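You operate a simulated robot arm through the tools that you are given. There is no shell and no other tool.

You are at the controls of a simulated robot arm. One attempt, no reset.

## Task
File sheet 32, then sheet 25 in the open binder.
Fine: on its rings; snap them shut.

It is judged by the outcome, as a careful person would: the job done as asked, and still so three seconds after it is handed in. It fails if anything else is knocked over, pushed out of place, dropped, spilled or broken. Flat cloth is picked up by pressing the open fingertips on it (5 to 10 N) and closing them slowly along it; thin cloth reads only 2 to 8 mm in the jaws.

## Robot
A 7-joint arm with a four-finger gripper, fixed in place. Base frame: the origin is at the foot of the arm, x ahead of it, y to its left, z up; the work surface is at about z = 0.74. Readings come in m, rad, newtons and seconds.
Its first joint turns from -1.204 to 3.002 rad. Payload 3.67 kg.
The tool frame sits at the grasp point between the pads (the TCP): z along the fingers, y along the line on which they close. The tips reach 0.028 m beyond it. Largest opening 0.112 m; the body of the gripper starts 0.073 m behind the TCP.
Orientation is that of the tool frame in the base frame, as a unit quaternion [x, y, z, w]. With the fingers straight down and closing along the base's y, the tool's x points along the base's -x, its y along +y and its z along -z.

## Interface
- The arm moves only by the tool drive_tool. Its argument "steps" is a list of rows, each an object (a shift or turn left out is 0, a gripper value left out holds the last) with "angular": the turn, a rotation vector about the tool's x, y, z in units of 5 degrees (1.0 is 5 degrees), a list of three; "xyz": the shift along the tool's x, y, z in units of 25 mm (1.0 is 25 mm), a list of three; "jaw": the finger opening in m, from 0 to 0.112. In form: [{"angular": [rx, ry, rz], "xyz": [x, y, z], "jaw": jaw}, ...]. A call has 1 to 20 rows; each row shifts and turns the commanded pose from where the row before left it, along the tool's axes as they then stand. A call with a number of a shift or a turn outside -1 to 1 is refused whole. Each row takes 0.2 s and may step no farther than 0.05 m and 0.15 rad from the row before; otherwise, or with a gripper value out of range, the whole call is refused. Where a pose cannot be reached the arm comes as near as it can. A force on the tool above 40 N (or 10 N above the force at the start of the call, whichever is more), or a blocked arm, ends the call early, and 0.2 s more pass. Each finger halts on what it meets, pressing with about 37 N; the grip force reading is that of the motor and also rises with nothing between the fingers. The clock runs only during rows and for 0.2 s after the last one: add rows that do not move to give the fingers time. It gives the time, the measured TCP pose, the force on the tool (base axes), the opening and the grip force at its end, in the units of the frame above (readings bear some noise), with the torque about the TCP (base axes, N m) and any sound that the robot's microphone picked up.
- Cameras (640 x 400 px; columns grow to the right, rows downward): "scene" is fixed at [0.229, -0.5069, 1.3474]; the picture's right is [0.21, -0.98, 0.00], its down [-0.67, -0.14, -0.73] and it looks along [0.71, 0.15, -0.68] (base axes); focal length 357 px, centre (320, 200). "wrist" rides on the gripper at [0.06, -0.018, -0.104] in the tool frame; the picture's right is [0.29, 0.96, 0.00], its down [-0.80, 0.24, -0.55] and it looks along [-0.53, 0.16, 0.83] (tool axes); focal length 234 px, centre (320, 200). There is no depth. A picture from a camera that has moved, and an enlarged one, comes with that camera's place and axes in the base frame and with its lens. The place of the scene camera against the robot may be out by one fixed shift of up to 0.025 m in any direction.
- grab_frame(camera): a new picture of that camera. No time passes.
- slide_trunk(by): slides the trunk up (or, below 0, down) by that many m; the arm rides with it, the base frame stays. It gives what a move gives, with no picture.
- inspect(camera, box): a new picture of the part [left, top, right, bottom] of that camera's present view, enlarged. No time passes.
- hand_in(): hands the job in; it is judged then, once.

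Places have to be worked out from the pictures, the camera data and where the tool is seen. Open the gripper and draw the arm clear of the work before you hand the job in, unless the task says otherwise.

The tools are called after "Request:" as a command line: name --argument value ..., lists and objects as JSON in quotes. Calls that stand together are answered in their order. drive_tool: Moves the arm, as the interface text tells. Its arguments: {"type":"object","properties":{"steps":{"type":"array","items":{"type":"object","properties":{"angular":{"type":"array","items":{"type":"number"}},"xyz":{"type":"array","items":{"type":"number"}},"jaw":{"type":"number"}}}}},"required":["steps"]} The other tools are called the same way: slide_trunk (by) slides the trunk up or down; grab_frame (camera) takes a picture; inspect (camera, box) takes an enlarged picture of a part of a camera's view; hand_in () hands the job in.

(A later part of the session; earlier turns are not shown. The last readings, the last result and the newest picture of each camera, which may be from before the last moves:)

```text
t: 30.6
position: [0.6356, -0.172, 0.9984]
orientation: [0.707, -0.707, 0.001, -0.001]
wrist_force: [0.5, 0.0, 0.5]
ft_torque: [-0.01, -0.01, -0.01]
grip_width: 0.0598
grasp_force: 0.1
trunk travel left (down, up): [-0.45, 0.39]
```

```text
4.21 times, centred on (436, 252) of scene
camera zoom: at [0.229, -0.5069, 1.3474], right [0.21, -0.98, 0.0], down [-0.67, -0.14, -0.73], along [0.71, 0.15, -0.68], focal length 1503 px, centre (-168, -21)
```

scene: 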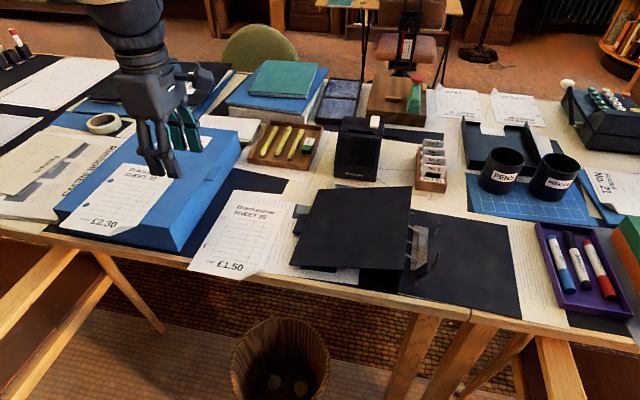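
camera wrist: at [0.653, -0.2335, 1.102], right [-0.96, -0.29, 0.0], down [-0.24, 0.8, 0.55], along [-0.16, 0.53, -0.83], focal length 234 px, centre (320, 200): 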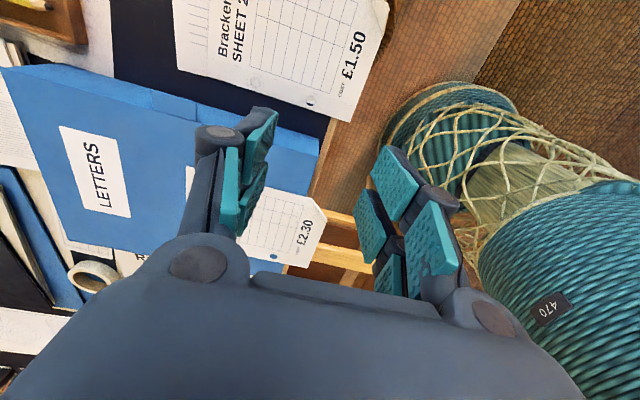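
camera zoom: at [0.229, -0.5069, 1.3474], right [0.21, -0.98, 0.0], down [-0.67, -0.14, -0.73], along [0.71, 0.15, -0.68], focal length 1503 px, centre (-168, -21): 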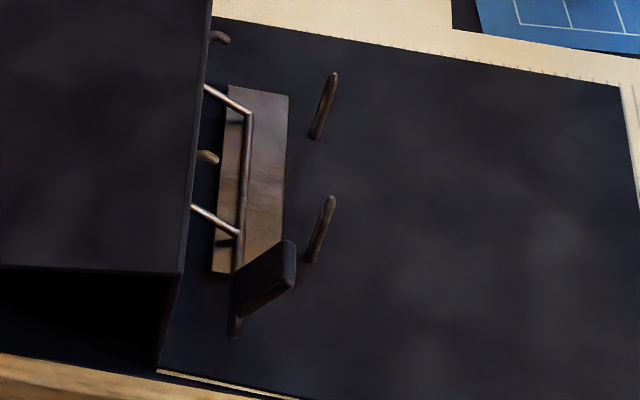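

The arches are swung well clear and both posts stand free. I'll check the sheets' surroundings next, since the binder shifted a little.

Request:
inspect --camera "scene" --box '[180, 180, 340, 280]'

Request:
inspect --camera "wrist" --box '[160, 0, 400, 150]'

Request:
inspect --camera "wrist" --box '[170, 140, 362, 280]'

Request:
inspect --camera "scene" --box '[50, 150, 200, 250]'

```text
4.00 times, centred on (260, 230) of scene
camera zoom: at [0.229, -0.5069, 1.3474], right [0.21, -0.98, 0.0], down [-0.67, -0.14, -0.73], along [0.71, 0.15, -0.68], focal length 1428 px, centre (560, 80)
```

zoom: 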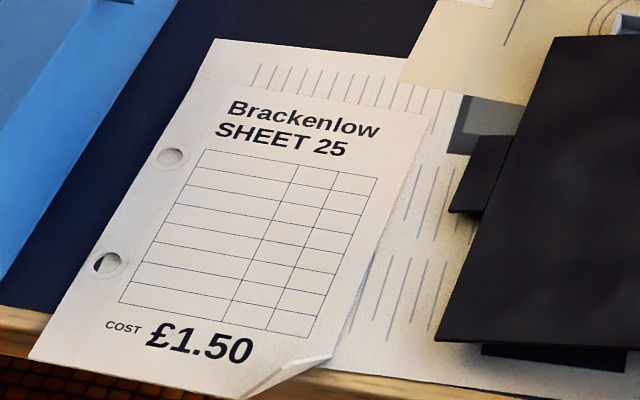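

```text
2.67 times, centred on (280, 75) of wrist
camera zoom: at [0.653, -0.2335, 1.102], right [-0.96, -0.29, 0.0], down [-0.24, 0.8, 0.55], along [-0.16, 0.53, -0.83], focal length 624 px, centre (427, 533)
```

zoom: 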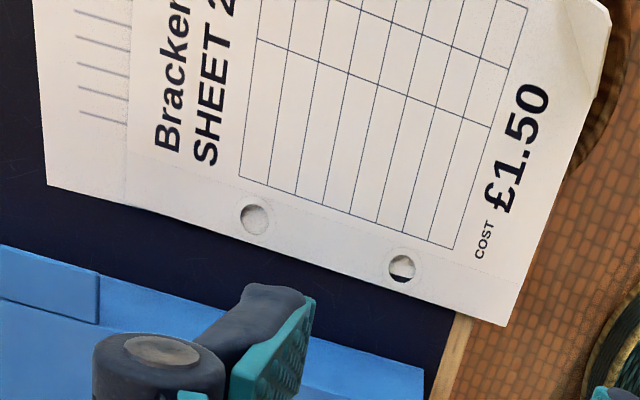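

```text
2.86 times, centred on (266, 210) of wrist
camera zoom: at [0.653, -0.2335, 1.102], right [-0.96, -0.29, 0.0], down [-0.24, 0.8, 0.55], along [-0.16, 0.53, -0.83], focal length 669 px, centre (474, 171)
```

zoom: 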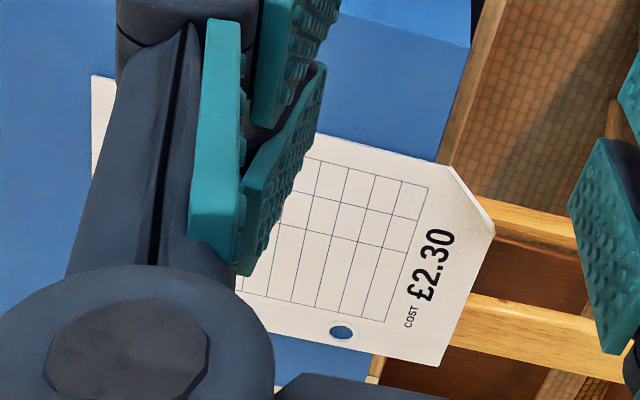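

```text
4.00 times, centred on (125, 200) of scene
camera zoom: at [0.229, -0.5069, 1.3474], right [0.21, -0.98, 0.0], down [-0.67, -0.14, -0.73], along [0.71, 0.15, -0.68], focal length 1428 px, centre (1100, 200)
```

zoom: 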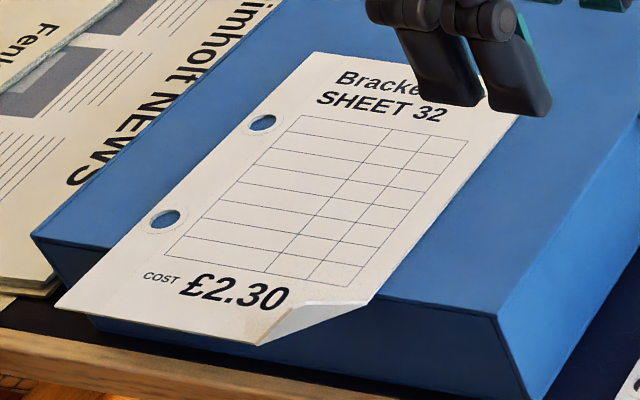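

The sheets are untouched. Sheet 25 lies flat at z≈0.742 with its front edge about 17 mm past the table edge. Sheet 32 lies at z≈0.817 on the box with its front edge at x≈0.577, about 45 mm past the box. I'll pinch each by its front edge with horizontal fingers, so I'll back off and test pitching the tool forward.

Request:
drive_tool --steps '[{"xyz": [-1, 0.6, 0]}, {"xyz": [-1, 0.6, 0]}, {"xyz": [-1, 0.6, 0]}, {"xyz": [-1, 0.6, 0]}, {"xyz": [-1, 0.6, 0]}, {"xyz": [-1, 0.6, 0]}, {"xyz": [-0.8, 0.4, 0]}, {"angular": [1, 0, 0]}, {"angular": [1, 0, 0]}, {"angular": [1, 0, 0]}, {"angular": [1, 0, 0]}, {"angular": [1, 0, 0]}, {"angular": [1, 0, 0]}, {}]'

Request:
grab_frame --camera "wrist"

Request:
grab_frame --camera "scene"

```text
t: 33.6
position: [0.5334, -0.0021, 0.9999]
orientation: [-0.682, 0.683, -0.184, 0.184]
wrist_force: [-0.9, 0.1, 0.0]
ft_torque: [0.03, -0.03, 0.02]
grip_width: 0.0602
grasp_force: 0.0
trunk travel left (down, up): [-0.45, 0.39]
```

```text
taken
camera wrist: at [0.4969, -0.0628, 1.0973], right [-0.83, -0.29, -0.48], down [-0.49, 0.8, 0.36], along [0.28, 0.53, -0.8], focal length 234 px, centre (320, 200)
```

wrist: 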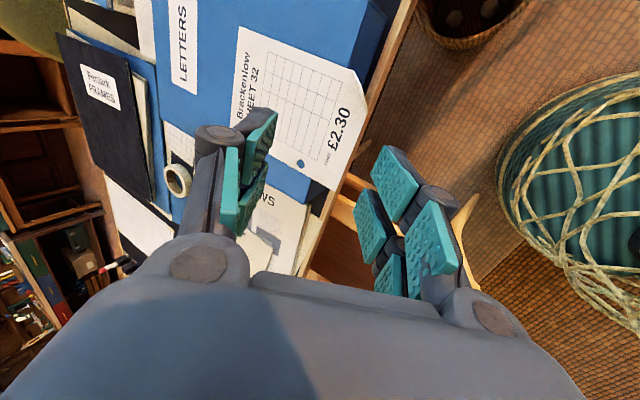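

```text
taken
```

scene: 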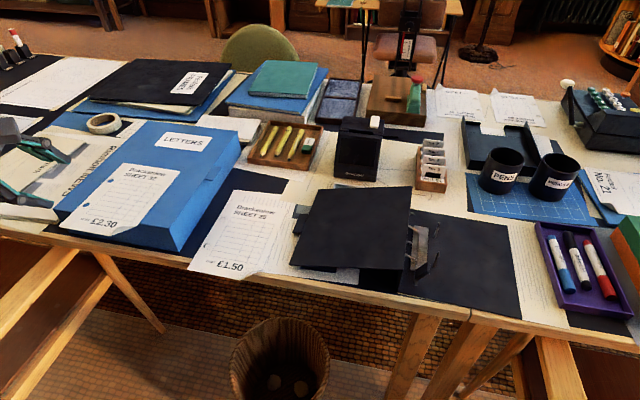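

The pitch direction is right and 30° was reached exactly. I'll continue towards horizontal.

Request:
drive_tool --steps '[{"angular": [1, 0, 0]}, {"angular": [1, 0, 0]}, {"angular": [1, 0, 0]}, {"angular": [1, 0, 0]}, {"angular": [1, 0, 0]}, {"angular": [1, 0, 0]}, {"angular": [1, 0, 0]}, {"angular": [1, 0, 0]}, {"angular": [1, 0, 0]}, {"angular": [1, 0, 0]}, {"angular": [1, 0, 0]}, {"angular": [1, 0, 0]}, {}]'

Request:
grab_frame --camera "wrist"

Request:
grab_frame --camera "scene"

```text
t: 36.4
position: [0.575, 0.0334, 1.0125]
orientation: [0.499, -0.499, 0.502, -0.5]
wrist_force: [-1.0, -0.1, 0.7]
ft_torque: [0.0, -0.01, 0.01]
grip_width: 0.06
grasp_force: 0.0
out of reach, approached as far as the arm can: row 6, 7, 8, 9, 10, 11
trunk travel left (down, up): [-0.45, 0.39]
```

```text
taken
camera wrist: at [0.4709, -0.0275, 1.0285], right [0.0, -0.29, -0.96], down [-0.55, 0.8, -0.24], along [0.83, 0.53, -0.16], focal length 234 px, centre (320, 200)
```

wrist: 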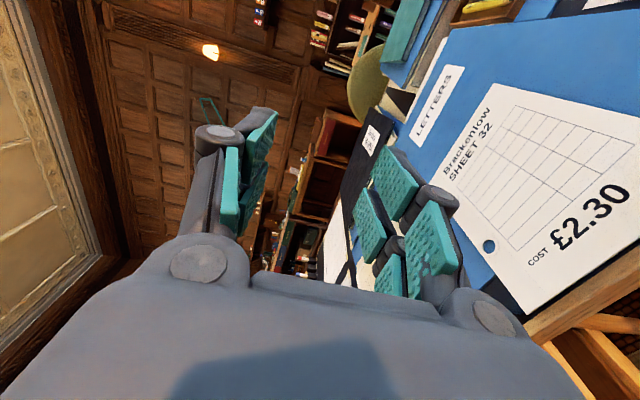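

```text
taken
```

scene: 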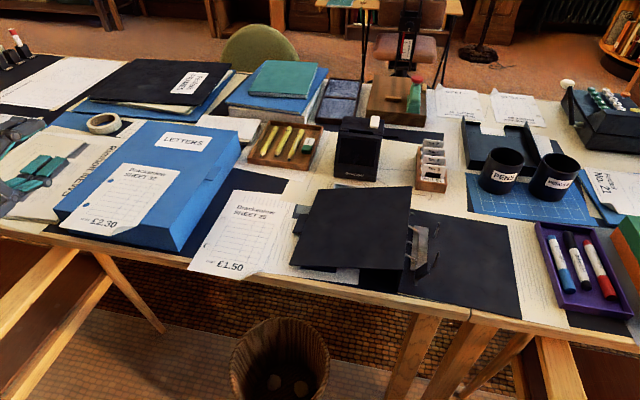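

Horizontal fingers are achieved at (0.575, 0.033, 1.012), apparently near the arm's minimum reach in x. I'll lower the trunk, keeping this arm shape, and see how the pose responds while off to the side of sheet 32.

Request:
drive_tool --steps '[{"xyz": [-1, 0, 0]}, {"xyz": [-1, 0, 0]}, {"xyz": [-1, 0, 0]}, {}]'

```text
t: 37.4
position: [0.5718, 0.1083, 1.0131]
orientation: [0.499, -0.5, 0.501, -0.5]
wrist_force: [0.2, 0.8, 1.2]
ft_torque: [0.01, -0.02, -0.03]
grip_width: 0.06
grasp_force: 0.0
trunk travel left (down, up): [-0.45, 0.39]
```

The commanded pose follows the reached pose, and 75 mm sideways in +y worked. I'll probe how far back in x it can go here.

Request:
drive_tool --steps '[{"xyz": [-1, 0, -0.5]}, {"xyz": [0, 0, -0.5]}, {"xyz": [0, 0, -0.5]}, {}]'

```text
t: 38.4
position: [0.5408, 0.1227, 1.0211]
orientation: [-0.487, 0.515, -0.494, 0.504]
wrist_force: [0.2, 0.3, -0.1]
ft_torque: [-0.01, 0.01, 0.0]
grip_width: 0.0599
grasp_force: 0.0
trunk travel left (down, up): [-0.45, 0.39]
```

I'll lower the trunk by 0.19 m so the fingers come down to sheet 32's level while still in front of the table.

Request:
slide_trunk --by -0.19

Request:
grab_frame --camera "wrist"

Request:
grab_frame --camera "scene"

```text
t: 40.5
position: [0.5394, 0.1276, 0.8348]
orientation: [-0.486, 0.512, -0.493, 0.508]
wrist_force: [-0.2, 0.5, 0.8]
ft_torque: [-0.01, 0.03, 0.01]
grip_width: 0.06
grasp_force: 0.1
trunk travel left (down, up): [-0.26, 0.58]
```

```text
taken
camera wrist: at [0.4334, 0.0669, 0.8502], right [0.0, -0.25, -0.97], down [-0.55, 0.81, -0.21], along [0.84, 0.53, -0.14], focal length 234 px, centre (320, 200)
```

wrist: 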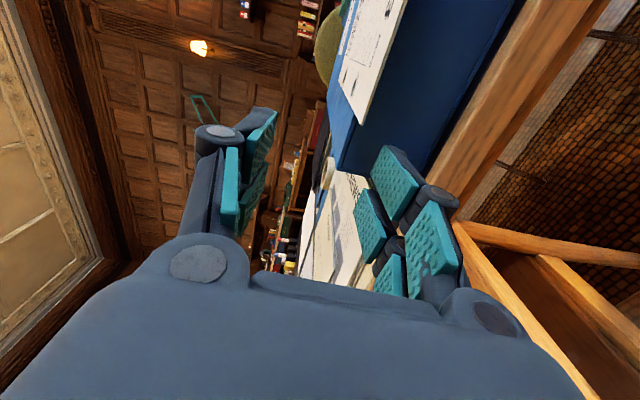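

```text
taken
```

scene: 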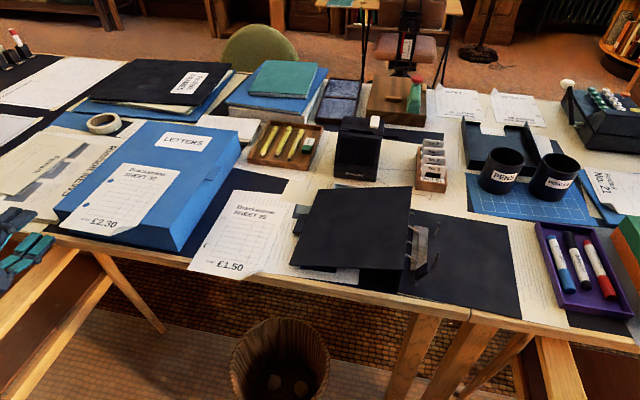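

Now I'll move sideways in front of sheet 32's front edge at z≈0.813, still about 8 mm short of it, and check the orientation.

Request:
drive_tool --steps '[{"xyz": [0.9, 0.2, 0]}, {"xyz": [0.9, 0.2, 0]}, {"xyz": [0.9, 0.2, 0]}, {"xyz": [0.9, 0.2, 0]}, {}]'

Request:
grab_frame --camera "wrist"

Request:
inspect --camera "scene" --box '[0, 150, 200, 275]'

```text
t: 41.7
position: [0.5518, 0.0564, 0.8166]
orientation: [-0.486, 0.505, -0.498, 0.512]
wrist_force: [0.0, 0.5, -0.1]
ft_torque: [0.0, -0.02, 0.01]
grip_width: 0.0603
grasp_force: 0.1
out of reach, approached as far as the arm can: row 3, 4
trunk travel left (down, up): [-0.26, 0.58]
```

```text
taken
camera wrist: at [0.4468, -0.0043, 0.8313], right [0.01, -0.26, -0.97], down [-0.55, 0.81, -0.22], along [0.84, 0.53, -0.13], focal length 234 px, centre (320, 200)
```

wrist: 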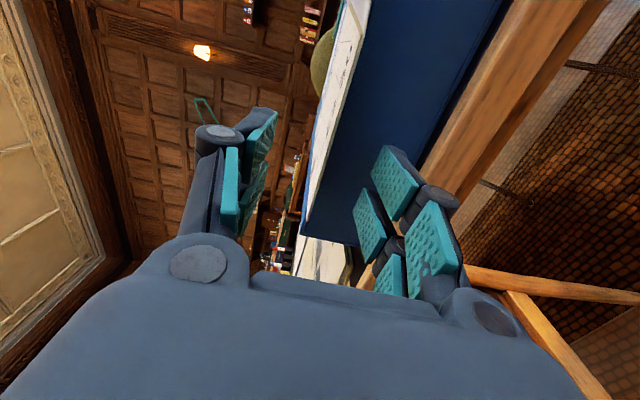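

```text
3.20 times, centred on (100, 212) of scene
camera zoom: at [0.229, -0.5069, 1.3474], right [0.21, -0.98, 0.0], down [-0.67, -0.14, -0.73], along [0.71, 0.15, -0.68], focal length 1142 px, centre (1024, 160)
```

zoom: 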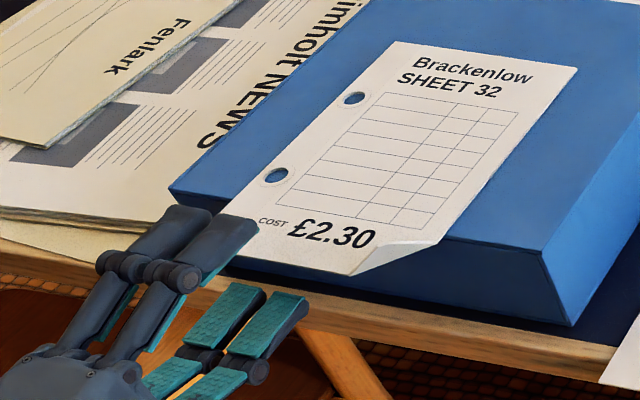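

The open fingers straddle the front edge, one above and one below. I'll move forward about 30 mm and slightly towards the middle of the edge, levelling the small roll error.

Request:
drive_tool --steps '[{"xyz": [0.2, 0, 0.4]}, {"xyz": [0.3, 0, 0.4], "angular": [-0.2, 0, -0.2]}, {"xyz": [0.3, 0.1, 0.4], "angular": [0, 0, -0.2]}, {}]'

Request:
grab_frame --camera "wrist"

Request:
inspect --camera "scene" --box '[0, 150, 200, 275]'

```text
t: 42.7
position: [0.5829, 0.0366, 0.8029]
orientation: [0.507, -0.498, 0.504, -0.491]
wrist_force: [0.0, 0.7, -0.1]
ft_torque: [-0.01, 0.01, -0.05]
grip_width: 0.06
grasp_force: 0.2
trunk travel left (down, up): [-0.26, 0.58]
```

```text
taken
camera wrist: at [0.4781, -0.0227, 0.8227], right [-0.01, -0.31, -0.95], down [-0.55, 0.79, -0.25], along [0.83, 0.52, -0.18], focal length 234 px, centre (320, 200)
```

wrist: 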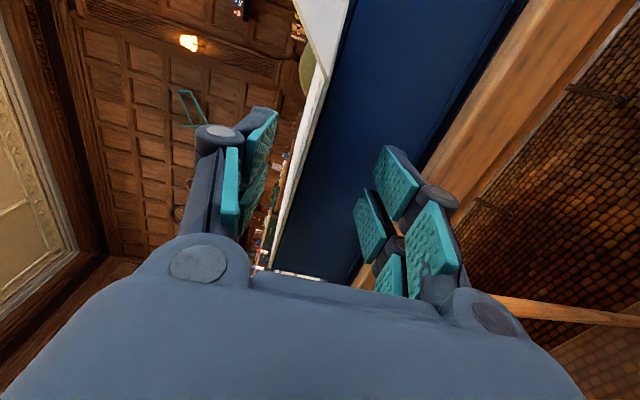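

```text
3.20 times, centred on (100, 212) of scene
camera zoom: at [0.229, -0.5069, 1.3474], right [0.21, -0.98, 0.0], down [-0.67, -0.14, -0.73], along [0.71, 0.15, -0.68], focal length 1142 px, centre (1024, 160)
```

zoom: 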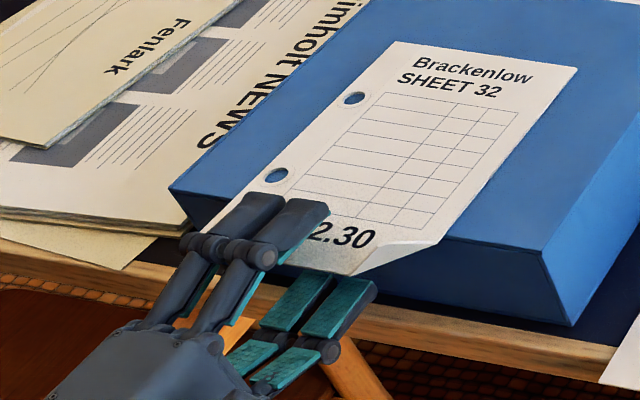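

The edge is between the fingers, with the tips about 34 mm in. I'll zoom in on the wrist view to measure the sheet's height relative to the fingers before closing.

Request:
inspect --camera "wrist" --box '[220, 120, 420, 290]'

```text
2.35 times, centred on (320, 205) of wrist
camera zoom: at [0.4781, -0.0227, 0.8227], right [-0.01, -0.31, -0.95], down [-0.55, 0.79, -0.25], along [0.83, 0.52, -0.18], focal length 551 px, centre (320, 188)
```

zoom: 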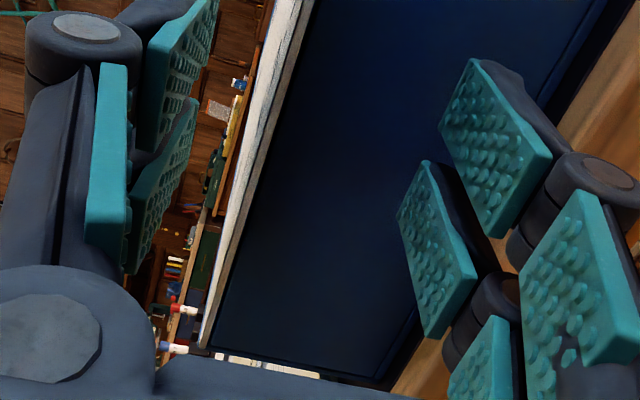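

The sheet's front edge is at z≈0.8155, so I'll raise the TCP by about 12 mm, restore the level orientation and close slowly.

Request:
drive_tool --steps '[{"xyz": [0, -0.25, 0], "angular": [0.1, 0, 0.13]}, {"xyz": [0, -0.25, 0], "angular": [0, 0, 0.12]}, {}, {"jaw": 0.045}, {"jaw": 0.03}, {"jaw": 0.02}, {}]'

Request:
grab_frame --camera "wrist"

Request:
inspect --camera "scene" --box '[0, 150, 200, 275]'

```text
t: 44.3
position: [0.5811, 0.0398, 0.81]
orientation: [0.505, -0.499, 0.502, -0.495]
wrist_force: [0.3, 0.0, -0.9]
ft_torque: [0.0, -0.01, -0.01]
grip_width: 0.0199
grasp_force: 0.0
trunk travel left (down, up): [-0.26, 0.58]
```

```text
taken
camera wrist: at [0.4769, -0.0211, 0.8282], right [-0.01, -0.3, -0.95], down [-0.56, 0.79, -0.25], along [0.83, 0.53, -0.17], focal length 234 px, centre (320, 200)
```

wrist: 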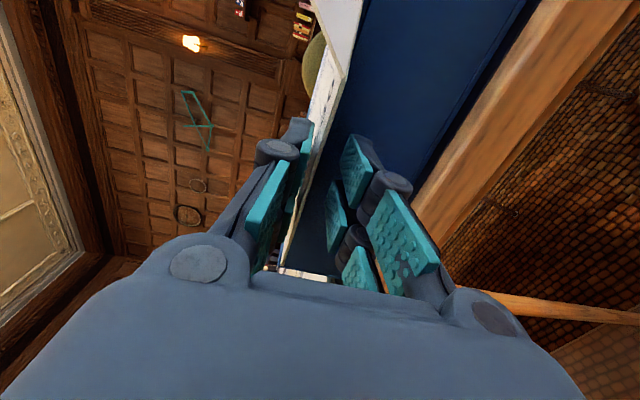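

```text
3.20 times, centred on (100, 212) of scene
camera zoom: at [0.229, -0.5069, 1.3474], right [0.21, -0.98, 0.0], down [-0.67, -0.14, -0.73], along [0.71, 0.15, -0.68], focal length 1142 px, centre (1024, 160)
```

zoom: 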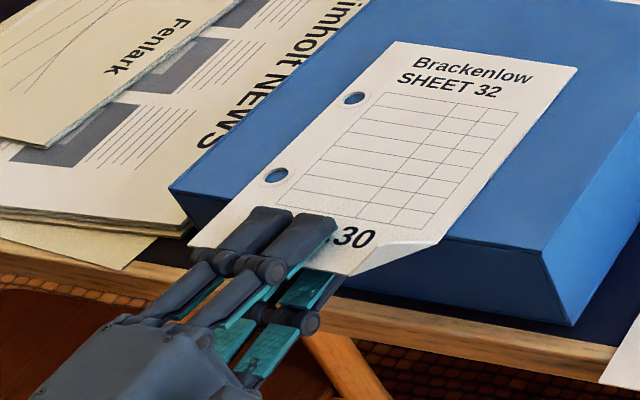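

The upper finger is nearly touching; I'll raise 5 mm to centre the sheet and close fully.

Request:
drive_tool --steps '[{"xyz": [0, -0.2, 0]}, {}, {"jaw": 0.012}, {"jaw": 0.006}, {"jaw": 0.0}, {}, {}]'

Request:
inspect --camera "wrist" --box '[220, 60, 420, 290]'

Request:
inspect --camera "scene" --box '[0, 150, 200, 275]'

```text
t: 45.9
position: [0.5812, 0.04, 0.8155]
orientation: [0.504, -0.498, 0.502, -0.496]
wrist_force: [2.0, 0.6, 11.1]
ft_torque: [0.62, -0.44, -0.12]
grip_width: 0.0058
grasp_force: 36.9
trunk travel left (down, up): [-0.26, 0.58]
```

```text
1.74 times, centred on (320, 175) of wrist
camera zoom: at [0.4763, -0.0206, 0.8345], right [0.0, -0.3, -0.95], down [-0.55, 0.79, -0.25], along [0.83, 0.53, -0.17], focal length 407 px, centre (320, 244)
```

zoom: 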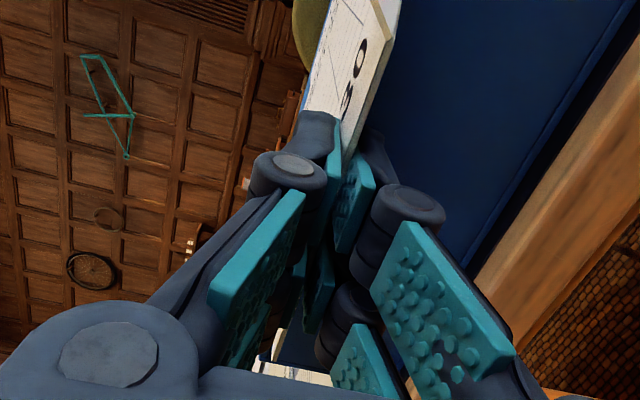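

```text
3.20 times, centred on (100, 212) of scene
camera zoom: at [0.229, -0.5069, 1.3474], right [0.21, -0.98, 0.0], down [-0.67, -0.14, -0.73], along [0.71, 0.15, -0.68], focal length 1142 px, centre (1024, 160)
```

zoom: 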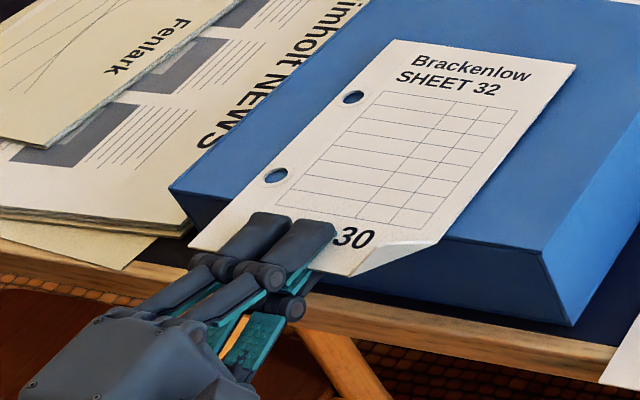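

The sheet is gripped (5.8 mm, 37 N). I'll lift it slowly off the box.

Request:
drive_tool --steps '[{"xyz": [0, -0.3, 0]}, {"xyz": [0, -0.5, 0]}, {"xyz": [0, -0.8, 0]}, {"xyz": [0, -0.8, 0]}, {}]'

Request:
grab_frame --camera "wrist"

Request:
grab_frame --camera "scene"

```text
t: 47.1
position: [0.5811, 0.0416, 0.8758]
orientation: [0.505, -0.498, 0.501, -0.496]
wrist_force: [0.1, 0.4, -0.5]
ft_torque: [0.01, 0.03, -0.05]
grip_width: 0.0059
grasp_force: 37.4
trunk travel left (down, up): [-0.26, 0.58]
```

```text
taken
camera wrist: at [0.4769, -0.0188, 0.8943], right [-0.01, -0.3, -0.95], down [-0.56, 0.79, -0.25], along [0.83, 0.53, -0.17], focal length 234 px, centre (320, 200)
```

wrist: 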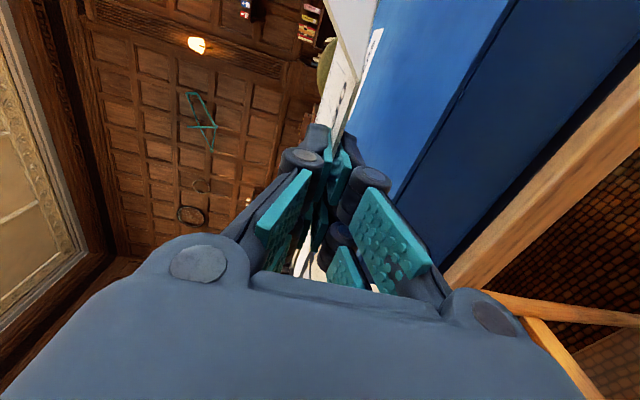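

```text
taken
```

scene: 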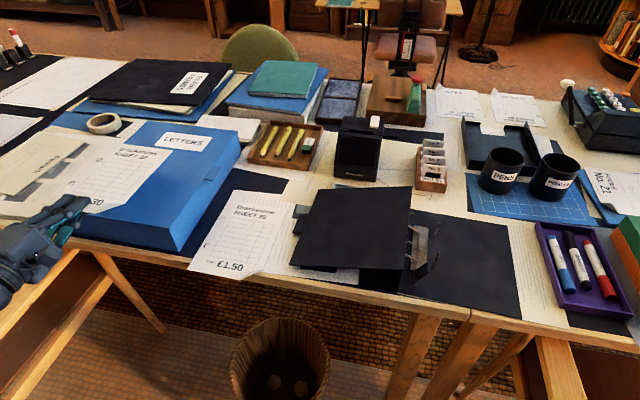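

Sheet 32 is lifted flat and level. I'll raise it to z≈0.93 and carry it in -y towards the binder, in stages.

Request:
drive_tool --steps '[{"xyz": [0, -1, 0]}, {"xyz": [0, -1, 0]}, {"xyz": [1, 0, 0.1]}, {"xyz": [1, 0, 0.1]}, {"xyz": [1, 0, 0.1]}, {"xyz": [1, 0, 0.1]}, {"xyz": [1, 0, 0.1]}, {"xyz": [1, 0, 0.1]}, {"xyz": [1, 0, 0.1]}, {"xyz": [1, 0, 0.1]}, {"xyz": [1, 0, 0]}, {"xyz": [1, 0, 0]}, {"xyz": [1, 0, 0]}, {"xyz": [1, 0, 0]}, {"xyz": [1, 0, 0]}, {"xyz": [1, 0, 0]}, {}]'

Request:
grab_frame --camera "scene"

```text
t: 50.7
position: [0.6462, -0.2881, 0.9494]
orientation: [0.505, -0.498, 0.502, -0.495]
wrist_force: [-0.1, 0.9, -0.4]
ft_torque: [0.03, 0.07, -0.08]
grip_width: 0.0059
grasp_force: 37.5
out of reach, approached as far as the arm can: row 5, 6, 7, 8, 9, 10, 11, 12
trunk travel left (down, up): [-0.26, 0.58]
```

```text
taken
```

scene: 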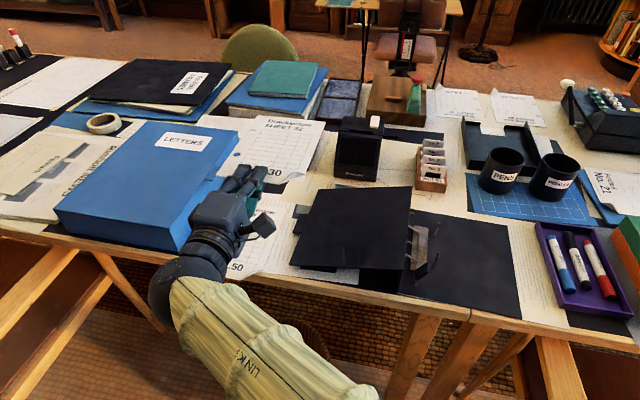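

The arm avoided a reach limit by moving to x≈0.646, with the sheet still level and high. I'll continue in -y.

Request:
drive_tool --steps '[{"xyz": [1, 0, 0]}, {"xyz": [1, 0, 0]}, {"xyz": [1, 0, 0]}, {"xyz": [1, 0, 0]}, {"xyz": [1, 0, 0]}, {"xyz": [1, 0, 0]}, {"xyz": [1, 0, 0]}, {"xyz": [1, 0, 0]}, {"xyz": [1, 0, 0]}, {"xyz": [1, 0, 0]}, {"xyz": [1, 0, 0]}, {"xyz": [1, 0, 0]}, {"xyz": [1, 0, 0]}, {"xyz": [1, 0, 0]}, {"xyz": [1, 0, 0]}, {}]'

Request:
grab_frame --camera "scene"

Request:
grab_frame --camera "wrist"

```text
t: 54.1
position: [0.6461, -0.6651, 0.9514]
orientation: [0.504, -0.499, 0.502, -0.495]
wrist_force: [0.4, 0.0, -0.6]
ft_torque: [-0.03, 0.04, 0.0]
grip_width: 0.0061
grasp_force: 37.4
trunk travel left (down, up): [-0.26, 0.58]
```

```text
taken
```

scene: 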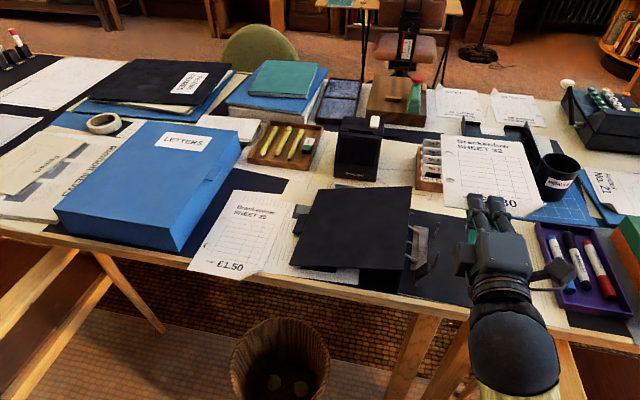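

```text
taken
camera wrist: at [0.542, -0.7262, 0.9703], right [-0.01, -0.3, -0.95], down [-0.56, 0.8, -0.24], along [0.83, 0.53, -0.17], focal length 234 px, centre (320, 200)
```

wrist: 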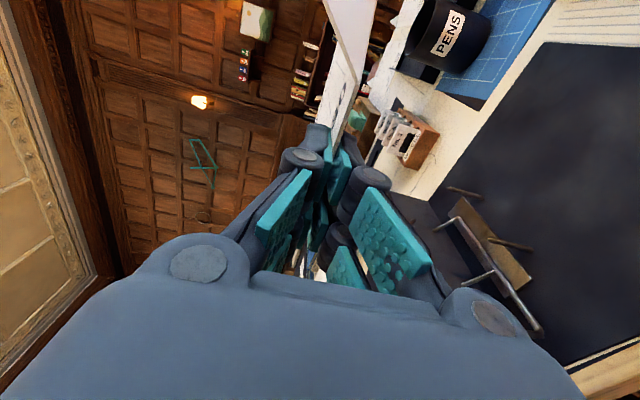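

The arm reaches here fine. Both cameras see the posts, so I'll zoom to measure them and the hole positions.

Request:
inspect --camera "wrist" --box '[400, 160, 560, 360]'

Request:
inspect --camera "scene" --box '[400, 120, 560, 220]'

Request:
inspect --camera "scene" --box '[396, 205, 460, 285]'

```text
2.00 times, centred on (480, 260) of wrist
camera zoom: at [0.542, -0.7262, 0.9703], right [-0.01, -0.3, -0.95], down [-0.56, 0.8, -0.24], along [0.83, 0.53, -0.17], focal length 468 px, centre (0, 80)
```

zoom: 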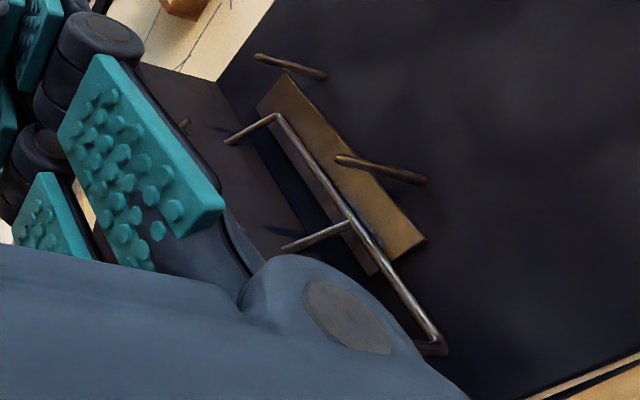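

```text
4.00 times, centred on (480, 170) of scene
camera zoom: at [0.229, -0.5069, 1.3474], right [0.21, -0.98, 0.0], down [-0.67, -0.14, -0.73], along [0.71, 0.15, -0.68], focal length 1428 px, centre (-320, 320)
```

zoom: 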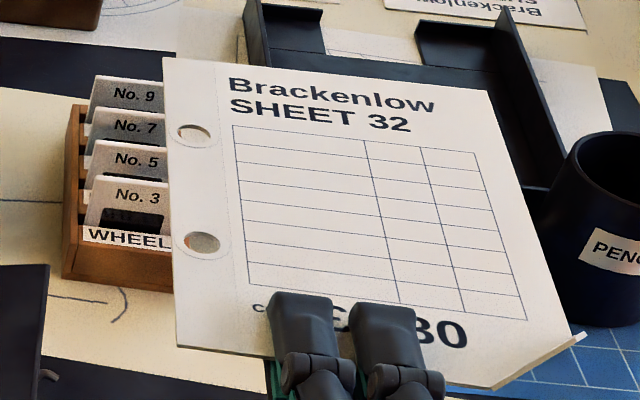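

```text
5.00 times, centred on (428, 245) of scene
camera zoom: at [0.229, -0.5069, 1.3474], right [0.21, -0.98, 0.0], down [-0.67, -0.14, -0.73], along [0.71, 0.15, -0.68], focal length 1785 px, centre (-220, -25)
```

zoom: 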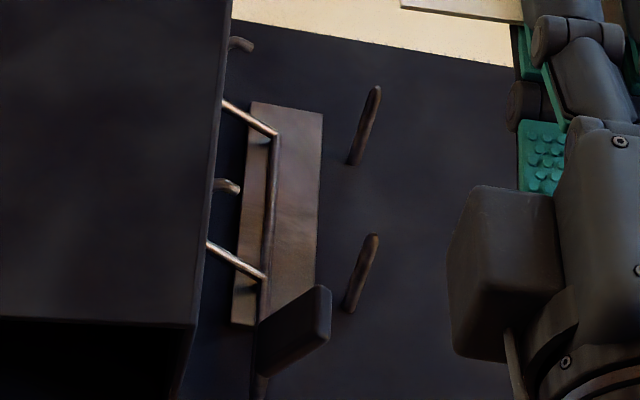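

The measurements agree. The posts are at near (0.6875, -0.639) and far (0.7665, -0.6415), with tops at z≈0.793. The sheet's holes are +0.061/+0.140 in x and +0.045 in y from the TCP. I'll move above the posts with about -1.8° yaw and stop at z≈0.83 to check alignment.

Request:
drive_tool --steps '[{"xyz": [0.34, 0, -0.42], "angular": [0, 0.18, 0]}, {"xyz": [0.34, 0.4, -0.42], "angular": [0, 0.18, 0]}, {"xyz": [0, 0.9, 0]}, {"xyz": [0, 0.9, 0]}, {"xyz": [0, 0.9, 0]}, {"xyz": [0, 0.9, 0]}, {"xyz": [0, 0.8, 0]}, {}]'

Request:
inspect --camera "scene" --box '[390, 170, 550, 300]'

Request:
grab_frame --camera "wrist"

```text
t: 55.9
position: [0.6231, -0.6843, 0.8338]
orientation: [0.497, -0.506, 0.509, -0.487]
wrist_force: [0.4, -0.2, -0.3]
ft_torque: [0.0, 0.06, 0.03]
grip_width: 0.0061
grasp_force: 37.0
trunk travel left (down, up): [-0.26, 0.58]
```

```text
3.08 times, centred on (470, 235) of scene
camera zoom: at [0.229, -0.5069, 1.3474], right [0.21, -0.98, 0.0], down [-0.67, -0.14, -0.73], along [0.71, 0.15, -0.68], focal length 1098 px, centre (-142, 92)
```

zoom: 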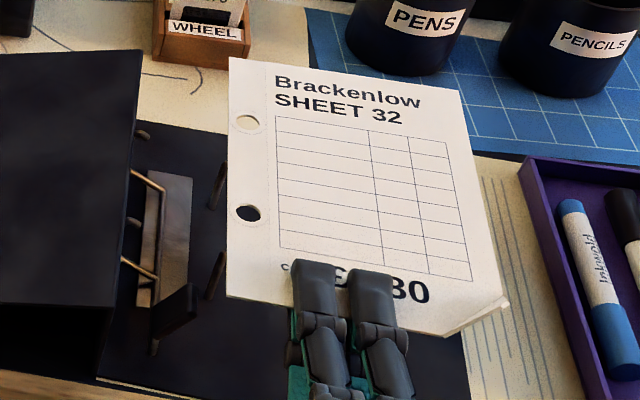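

```text
taken
camera wrist: at [0.517, -0.7418, 0.8521], right [-0.01, -0.3, -0.95], down [-0.53, 0.81, -0.25], along [0.85, 0.5, -0.17], focal length 234 px, centre (320, 200)
```

wrist: 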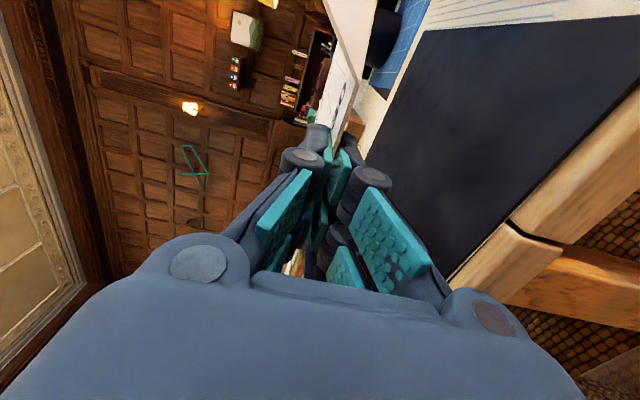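

Projecting both at their own heights, the scene view says the holes sit about 5 mm too far in -y and fine in x. I'll shift +5 mm in y and lower to z≈0.805, just above the tips, where parallax nearly vanishes.

Request:
drive_tool --steps '[{"xyz": [-0.2, 0.4, 0.05]}, {"xyz": [0, 0.4, 0]}, {"xyz": [0, 0.35, 0]}, {}]'

Request:
inspect --camera "scene" --box '[410, 190, 490, 260]'

```text
t: 56.9
position: [0.6256, -0.6798, 0.8043]
orientation: [0.497, -0.506, 0.509, -0.488]
wrist_force: [0.2, 0.1, -0.1]
ft_torque: [-0.04, 0.03, -0.01]
grip_width: 0.0059
grasp_force: 37.1
trunk travel left (down, up): [-0.26, 0.58]
```

```text
5.71 times, centred on (450, 225) of scene
camera zoom: at [0.229, -0.5069, 1.3474], right [0.21, -0.98, 0.0], down [-0.67, -0.14, -0.73], along [0.71, 0.15, -0.68], focal length 2040 px, centre (-423, 57)
```

zoom: 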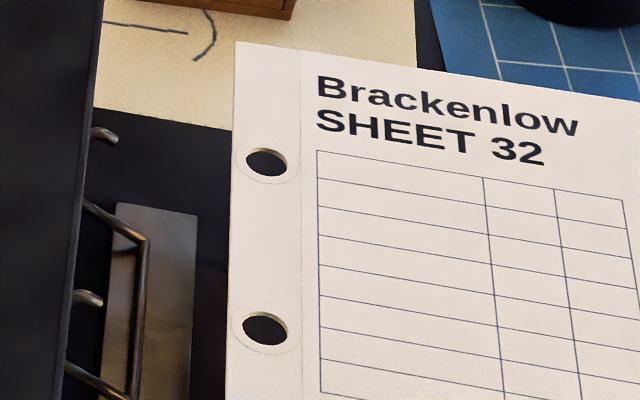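

The holes are about 15 mm wide and land within about 3 mm of the post tips. I'll nudge 2 mm in -x and lower past the tips to about z=0.787, watching the force and looking for the posts in the holes.

Request:
drive_tool --steps '[{"xyz": [0, 0.2, -0.08]}, {"xyz": [0, 0.2, 0]}, {"xyz": [0, 0.2, 0]}, {"xyz": [0, 0.15, 0]}, {}]'

Request:
inspect --camera "scene" --box '[410, 190, 490, 260]'

```text
t: 58.1
position: [0.6232, -0.679, 0.7856]
orientation: [0.497, -0.507, 0.509, -0.488]
wrist_force: [-0.3, 0.4, 0.0]
ft_torque: [-0.01, 0.08, 0.0]
grip_width: 0.0059
grasp_force: 36.4
trunk travel left (down, up): [-0.26, 0.58]
```

```text
5.71 times, centred on (450, 225) of scene
camera zoom: at [0.229, -0.5069, 1.3474], right [0.21, -0.98, 0.0], down [-0.67, -0.14, -0.73], along [0.71, 0.15, -0.68], focal length 2040 px, centre (-423, 57)
```

zoom: 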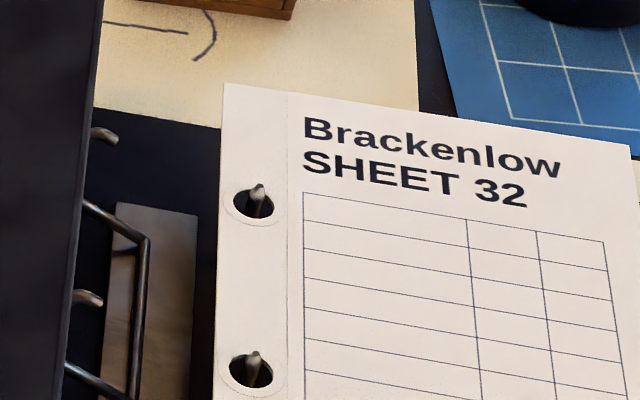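

Both posts come up through both holes with no contact force. I'll lower to about z=0.771 and then release just enough to withdraw.

Request:
drive_tool --steps '[{"xyz": [0, 0.2, 0]}, {"xyz": [0, 0.2, 0]}, {"xyz": [0, 0.18, 0]}, {}]'

Request:
inspect --camera "scene" --box '[400, 190, 544, 290]'

Request:
grab_frame --camera "wrist"

```text
t: 59.1
position: [0.6231, -0.6791, 0.7712]
orientation: [0.496, -0.507, 0.509, -0.487]
wrist_force: [-0.3, -0.2, 0.2]
ft_torque: [-0.01, 0.01, 0.03]
grip_width: 0.0059
grasp_force: 36.6
trunk travel left (down, up): [-0.26, 0.58]
```

```text
4.00 times, centred on (472, 240) of scene
camera zoom: at [0.229, -0.5069, 1.3474], right [0.21, -0.98, 0.0], down [-0.67, -0.14, -0.73], along [0.71, 0.15, -0.68], focal length 1428 px, centre (-288, 40)
```

zoom: 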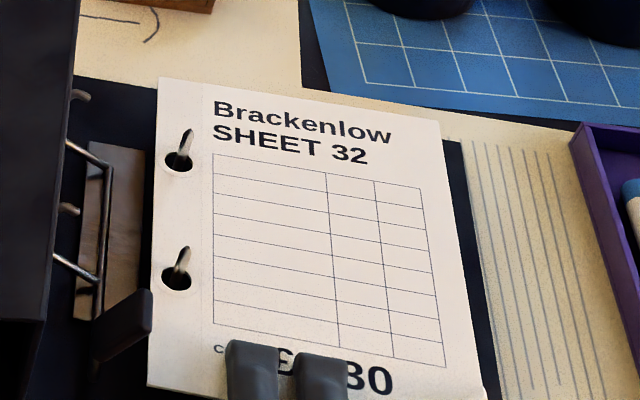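

```text
taken
camera wrist: at [0.5168, -0.7362, 0.7894], right [-0.02, -0.3, -0.95], down [-0.53, 0.81, -0.25], along [0.85, 0.5, -0.17], focal length 234 px, centre (320, 200)
```

wrist: 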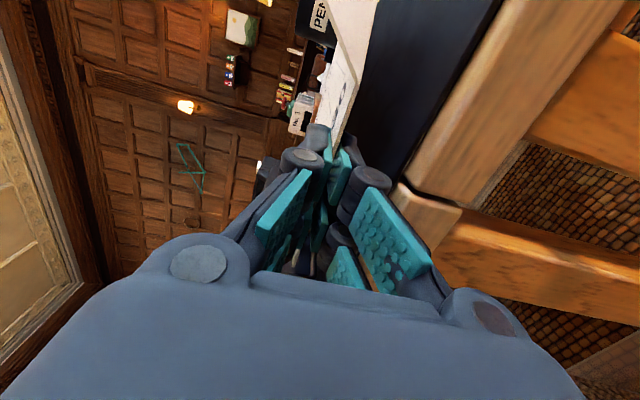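

The posts protrude well through the sheet. I'll open slightly, so the lower finger drops only about 6 mm, and then back the fingers out along -x.

Request:
drive_tool --steps '[{"xyz": [0, -0.1, 0]}, {"jaw": 0.012}, {"jaw": 0.02}, {}, {}]'

Request:
inspect --camera "scene" --box '[400, 190, 560, 290]'

Request:
inspect --camera "wrist" --box '[240, 80, 480, 280]'

```text
t: 60.3
position: [0.6231, -0.6781, 0.7733]
orientation: [0.497, -0.506, 0.509, -0.488]
wrist_force: [-0.5, -0.3, 0.2]
ft_torque: [-0.02, 0.0, 0.01]
grip_width: 0.0202
grasp_force: 0.2
trunk travel left (down, up): [-0.26, 0.58]
```

```text
4.00 times, centred on (480, 240) of scene
camera zoom: at [0.229, -0.5069, 1.3474], right [0.21, -0.98, 0.0], down [-0.67, -0.14, -0.73], along [0.71, 0.15, -0.68], focal length 1428 px, centre (-320, 40)
```

zoom: 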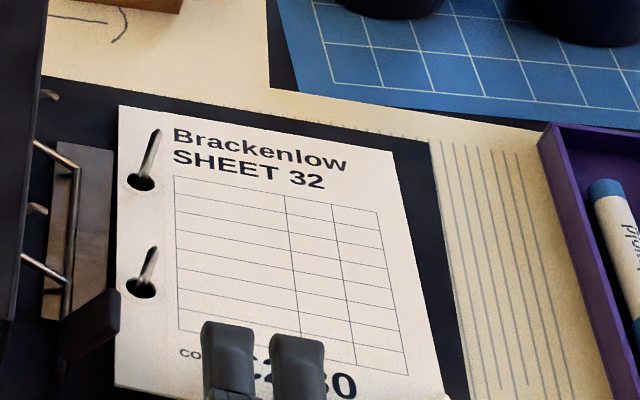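

```text
2.00 times, centred on (360, 180) of wrist
camera zoom: at [0.5167, -0.7365, 0.7922], right [-0.02, -0.3, -0.95], down [-0.53, 0.81, -0.25], along [0.85, 0.5, -0.17], focal length 468 px, centre (240, 240)
```

zoom: 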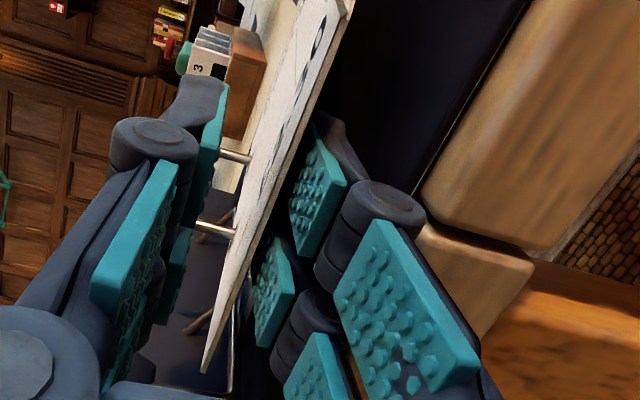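

The sheet is released on the posts, with its front resting on the lower finger. I'll withdraw straight back.

Request:
drive_tool --steps '[{"xyz": [0, 0, -0.4]}, {"xyz": [0, 0, -0.5]}, {"xyz": [0, 0, -0.7]}, {"xyz": [0, 0, -0.8]}, {"xyz": [0, 0, -0.8]}, {}]'

Request:
grab_frame --camera "scene"

Request:
inspect --camera "scene" --box '[390, 190, 550, 310]'

Request:
grab_frame --camera "wrist"

```text
t: 61.7
position: [0.5443, -0.6747, 0.7722]
orientation: [0.496, -0.507, 0.509, -0.488]
wrist_force: [0.0, 0.1, 0.4]
ft_torque: [0.02, 0.0, 0.0]
grip_width: 0.0199
grasp_force: 0.1
trunk travel left (down, up): [-0.26, 0.58]
```

```text
taken
```

scene: 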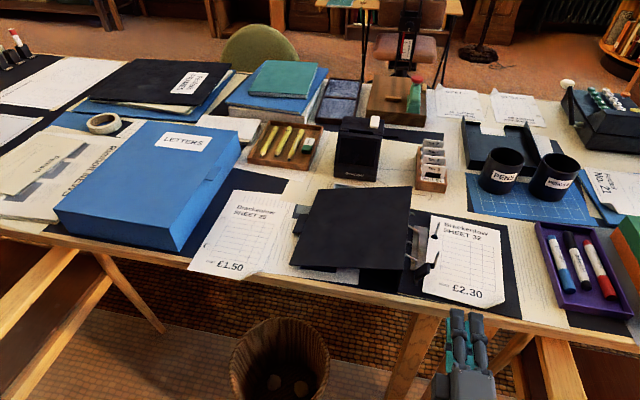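

```text
3.33 times, centred on (470, 250) of scene
camera zoom: at [0.229, -0.5069, 1.3474], right [0.21, -0.98, 0.0], down [-0.67, -0.14, -0.73], along [0.71, 0.15, -0.68], focal length 1190 px, centre (-180, 33)
```

zoom: 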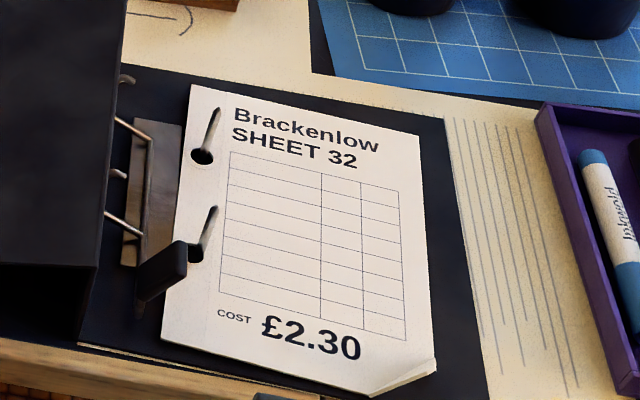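

```text
taken
camera wrist: at [0.4388, -0.7319, 0.7912], right [-0.01, -0.3, -0.95], down [-0.53, 0.81, -0.25], along [0.85, 0.5, -0.17], focal length 234 px, centre (320, 200)
```

wrist: 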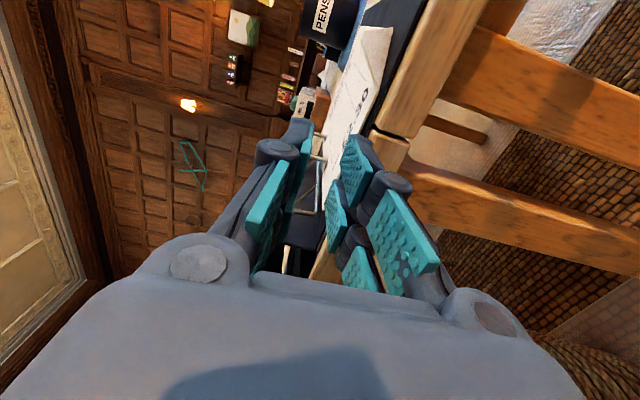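

Sheet 32 is filed on both posts and lying flat. For sheet 25 I'll yaw the tool to about -20° so the arm can reach its front edge comfortably, then travel along in front of the table to just short of it.

Request:
drive_tool --steps '[{"xyz": [0, -0.4, -0.5], "angular": [0, 0.91, 0]}, {"xyz": [0, -0.4, -0.5], "angular": [0, 0.91, 0]}, {"angular": [0, 0.91, 0]}, {"angular": [0, 0.91, 0]}, {"xyz": [-0.92, 0, -0.392]}, {"xyz": [-0.92, 0, -0.392]}, {"xyz": [-0.92, 0, -0.392]}, {"xyz": [-0.92, 0, -0.392]}, {"xyz": [-0.92, 0, -0.392]}, {"xyz": [-0.92, 0, -0.392]}, {"xyz": [-0.92, 0, -0.35]}, {"xyz": [-0.92, 0, -0.35]}, {"xyz": [-0.92, 0, -0.35]}, {"xyz": [-0.92, 0, -0.35]}, {}]'

Request:
grab_frame --camera "scene"

```text
t: 64.9
position: [0.5618, -0.5516, 0.7888]
orientation: [0.41, -0.577, 0.581, -0.402]
wrist_force: [-0.7, 0.0, 0.0]
ft_torque: [-0.01, 0.0, -0.01]
grip_width: 0.0201
grasp_force: 0.0
out of reach, approached as far as the arm can: row 8, 9, 10, 11, 12, 13, 14
trunk travel left (down, up): [-0.26, 0.58]
```

```text
taken
```

scene: 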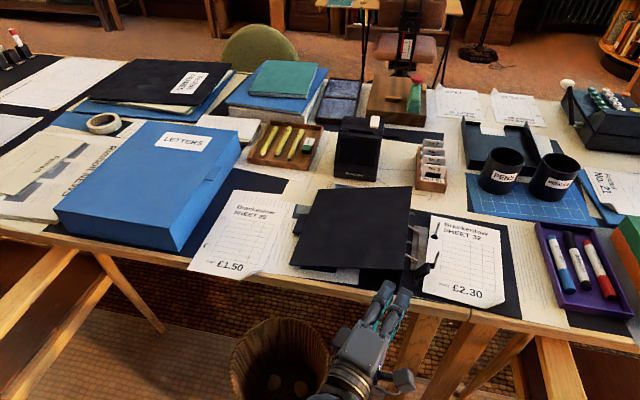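

The arm's current posture can't fold in further here. The posture used for sheet 32 works if it is rotated about the base, so I'll go up, pitch the tool back to vertical, raise the trunk, and re-approach as I did for sheet 32 but with yaw ≈ -25°.

Request:
drive_tool --steps '[{"xyz": [0, -1, 0]}, {"xyz": [0, -1, 0]}, {"xyz": [0, -1, 0]}, {"xyz": [0, -1, 0]}, {"xyz": [0, -1, 0]}, {"xyz": [0, -1, 0]}, {}]'

Request:
slide_trunk --by 0.19

Request:
drive_tool --steps '[{"angular": [-1, 0, 0]}, {"angular": [-1, 0, 0]}, {"angular": [-1, 0, 0]}, {"angular": [-1, 0, 0]}, {"angular": [-1, 0, 0]}, {"angular": [-1, 0, 0]}, {"angular": [-1, 0, 0]}, {"angular": [-1, 0, 0]}, {"angular": [-1, 0, 0]}, {}]'

Request:
grab_frame --camera "scene"

```text
t: 66.5
position: [0.5644, -0.5527, 0.9373]
orientation: [0.41, -0.577, 0.581, -0.402]
wrist_force: [0.4, -0.1, 0.0]
ft_torque: [-0.01, 0.0, -0.02]
grip_width: 0.02
grasp_force: 0.0
trunk travel left (down, up): [-0.26, 0.58]
```

```text
t: 68.5
position: [0.5646, -0.5531, 1.127]
orientation: [0.41, -0.577, 0.582, -0.401]
wrist_force: [0.2, 0.2, -0.3]
ft_torque: [-0.01, 0.04, 0.01]
grip_width: 0.0201
grasp_force: 0.1
trunk travel left (down, up): [-0.45, 0.39]
```

```text
t: 70.7
position: [0.5641, -0.5522, 1.1286]
orientation: [-0.533, 0.756, -0.316, 0.214]
wrist_force: [0.2, -1.0, 0.6]
ft_torque: [0.02, 0.0, -0.01]
grip_width: 0.0202
grasp_force: 0.1
trunk travel left (down, up): [-0.45, 0.39]
```

```text
taken
```

scene: 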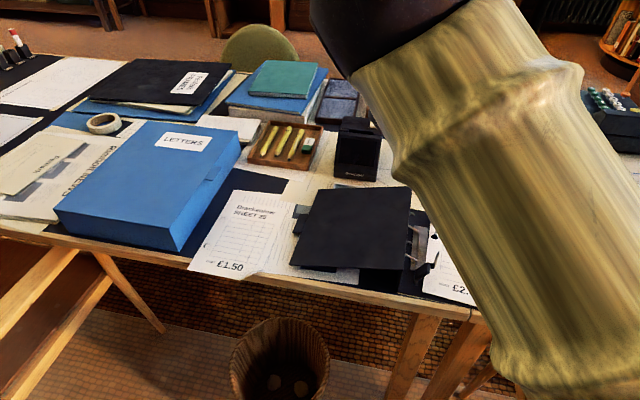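

Halfway back to vertical, with nothing disturbed. I'll finish pitching to straight down.

Request:
drive_tool --steps '[{"angular": [-1, 0, 0]}, {"angular": [-1, 0, 0]}, {"angular": [-1, 0, 0]}, {"angular": [-1, 0, 0]}, {"angular": [-1, 0, 0]}, {"angular": [-1, 0, 0]}, {"angular": [-1, 0, 0]}, {"angular": [-1, 0, 0]}, {"angular": [-1, 0, 0]}, {}]'

Request:
grab_frame --camera "scene"

```text
t: 72.9
position: [0.5633, -0.5526, 1.1271]
orientation: [-0.573, 0.819, -0.002, -0.006]
wrist_force: [-0.4, -1.2, 0.2]
ft_torque: [0.01, 0.0, -0.01]
grip_width: 0.0203
grasp_force: 0.0
trunk travel left (down, up): [-0.45, 0.39]
```

```text
taken
```

scene: 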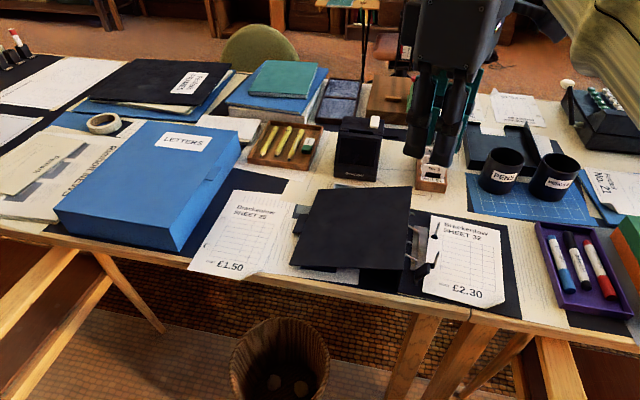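

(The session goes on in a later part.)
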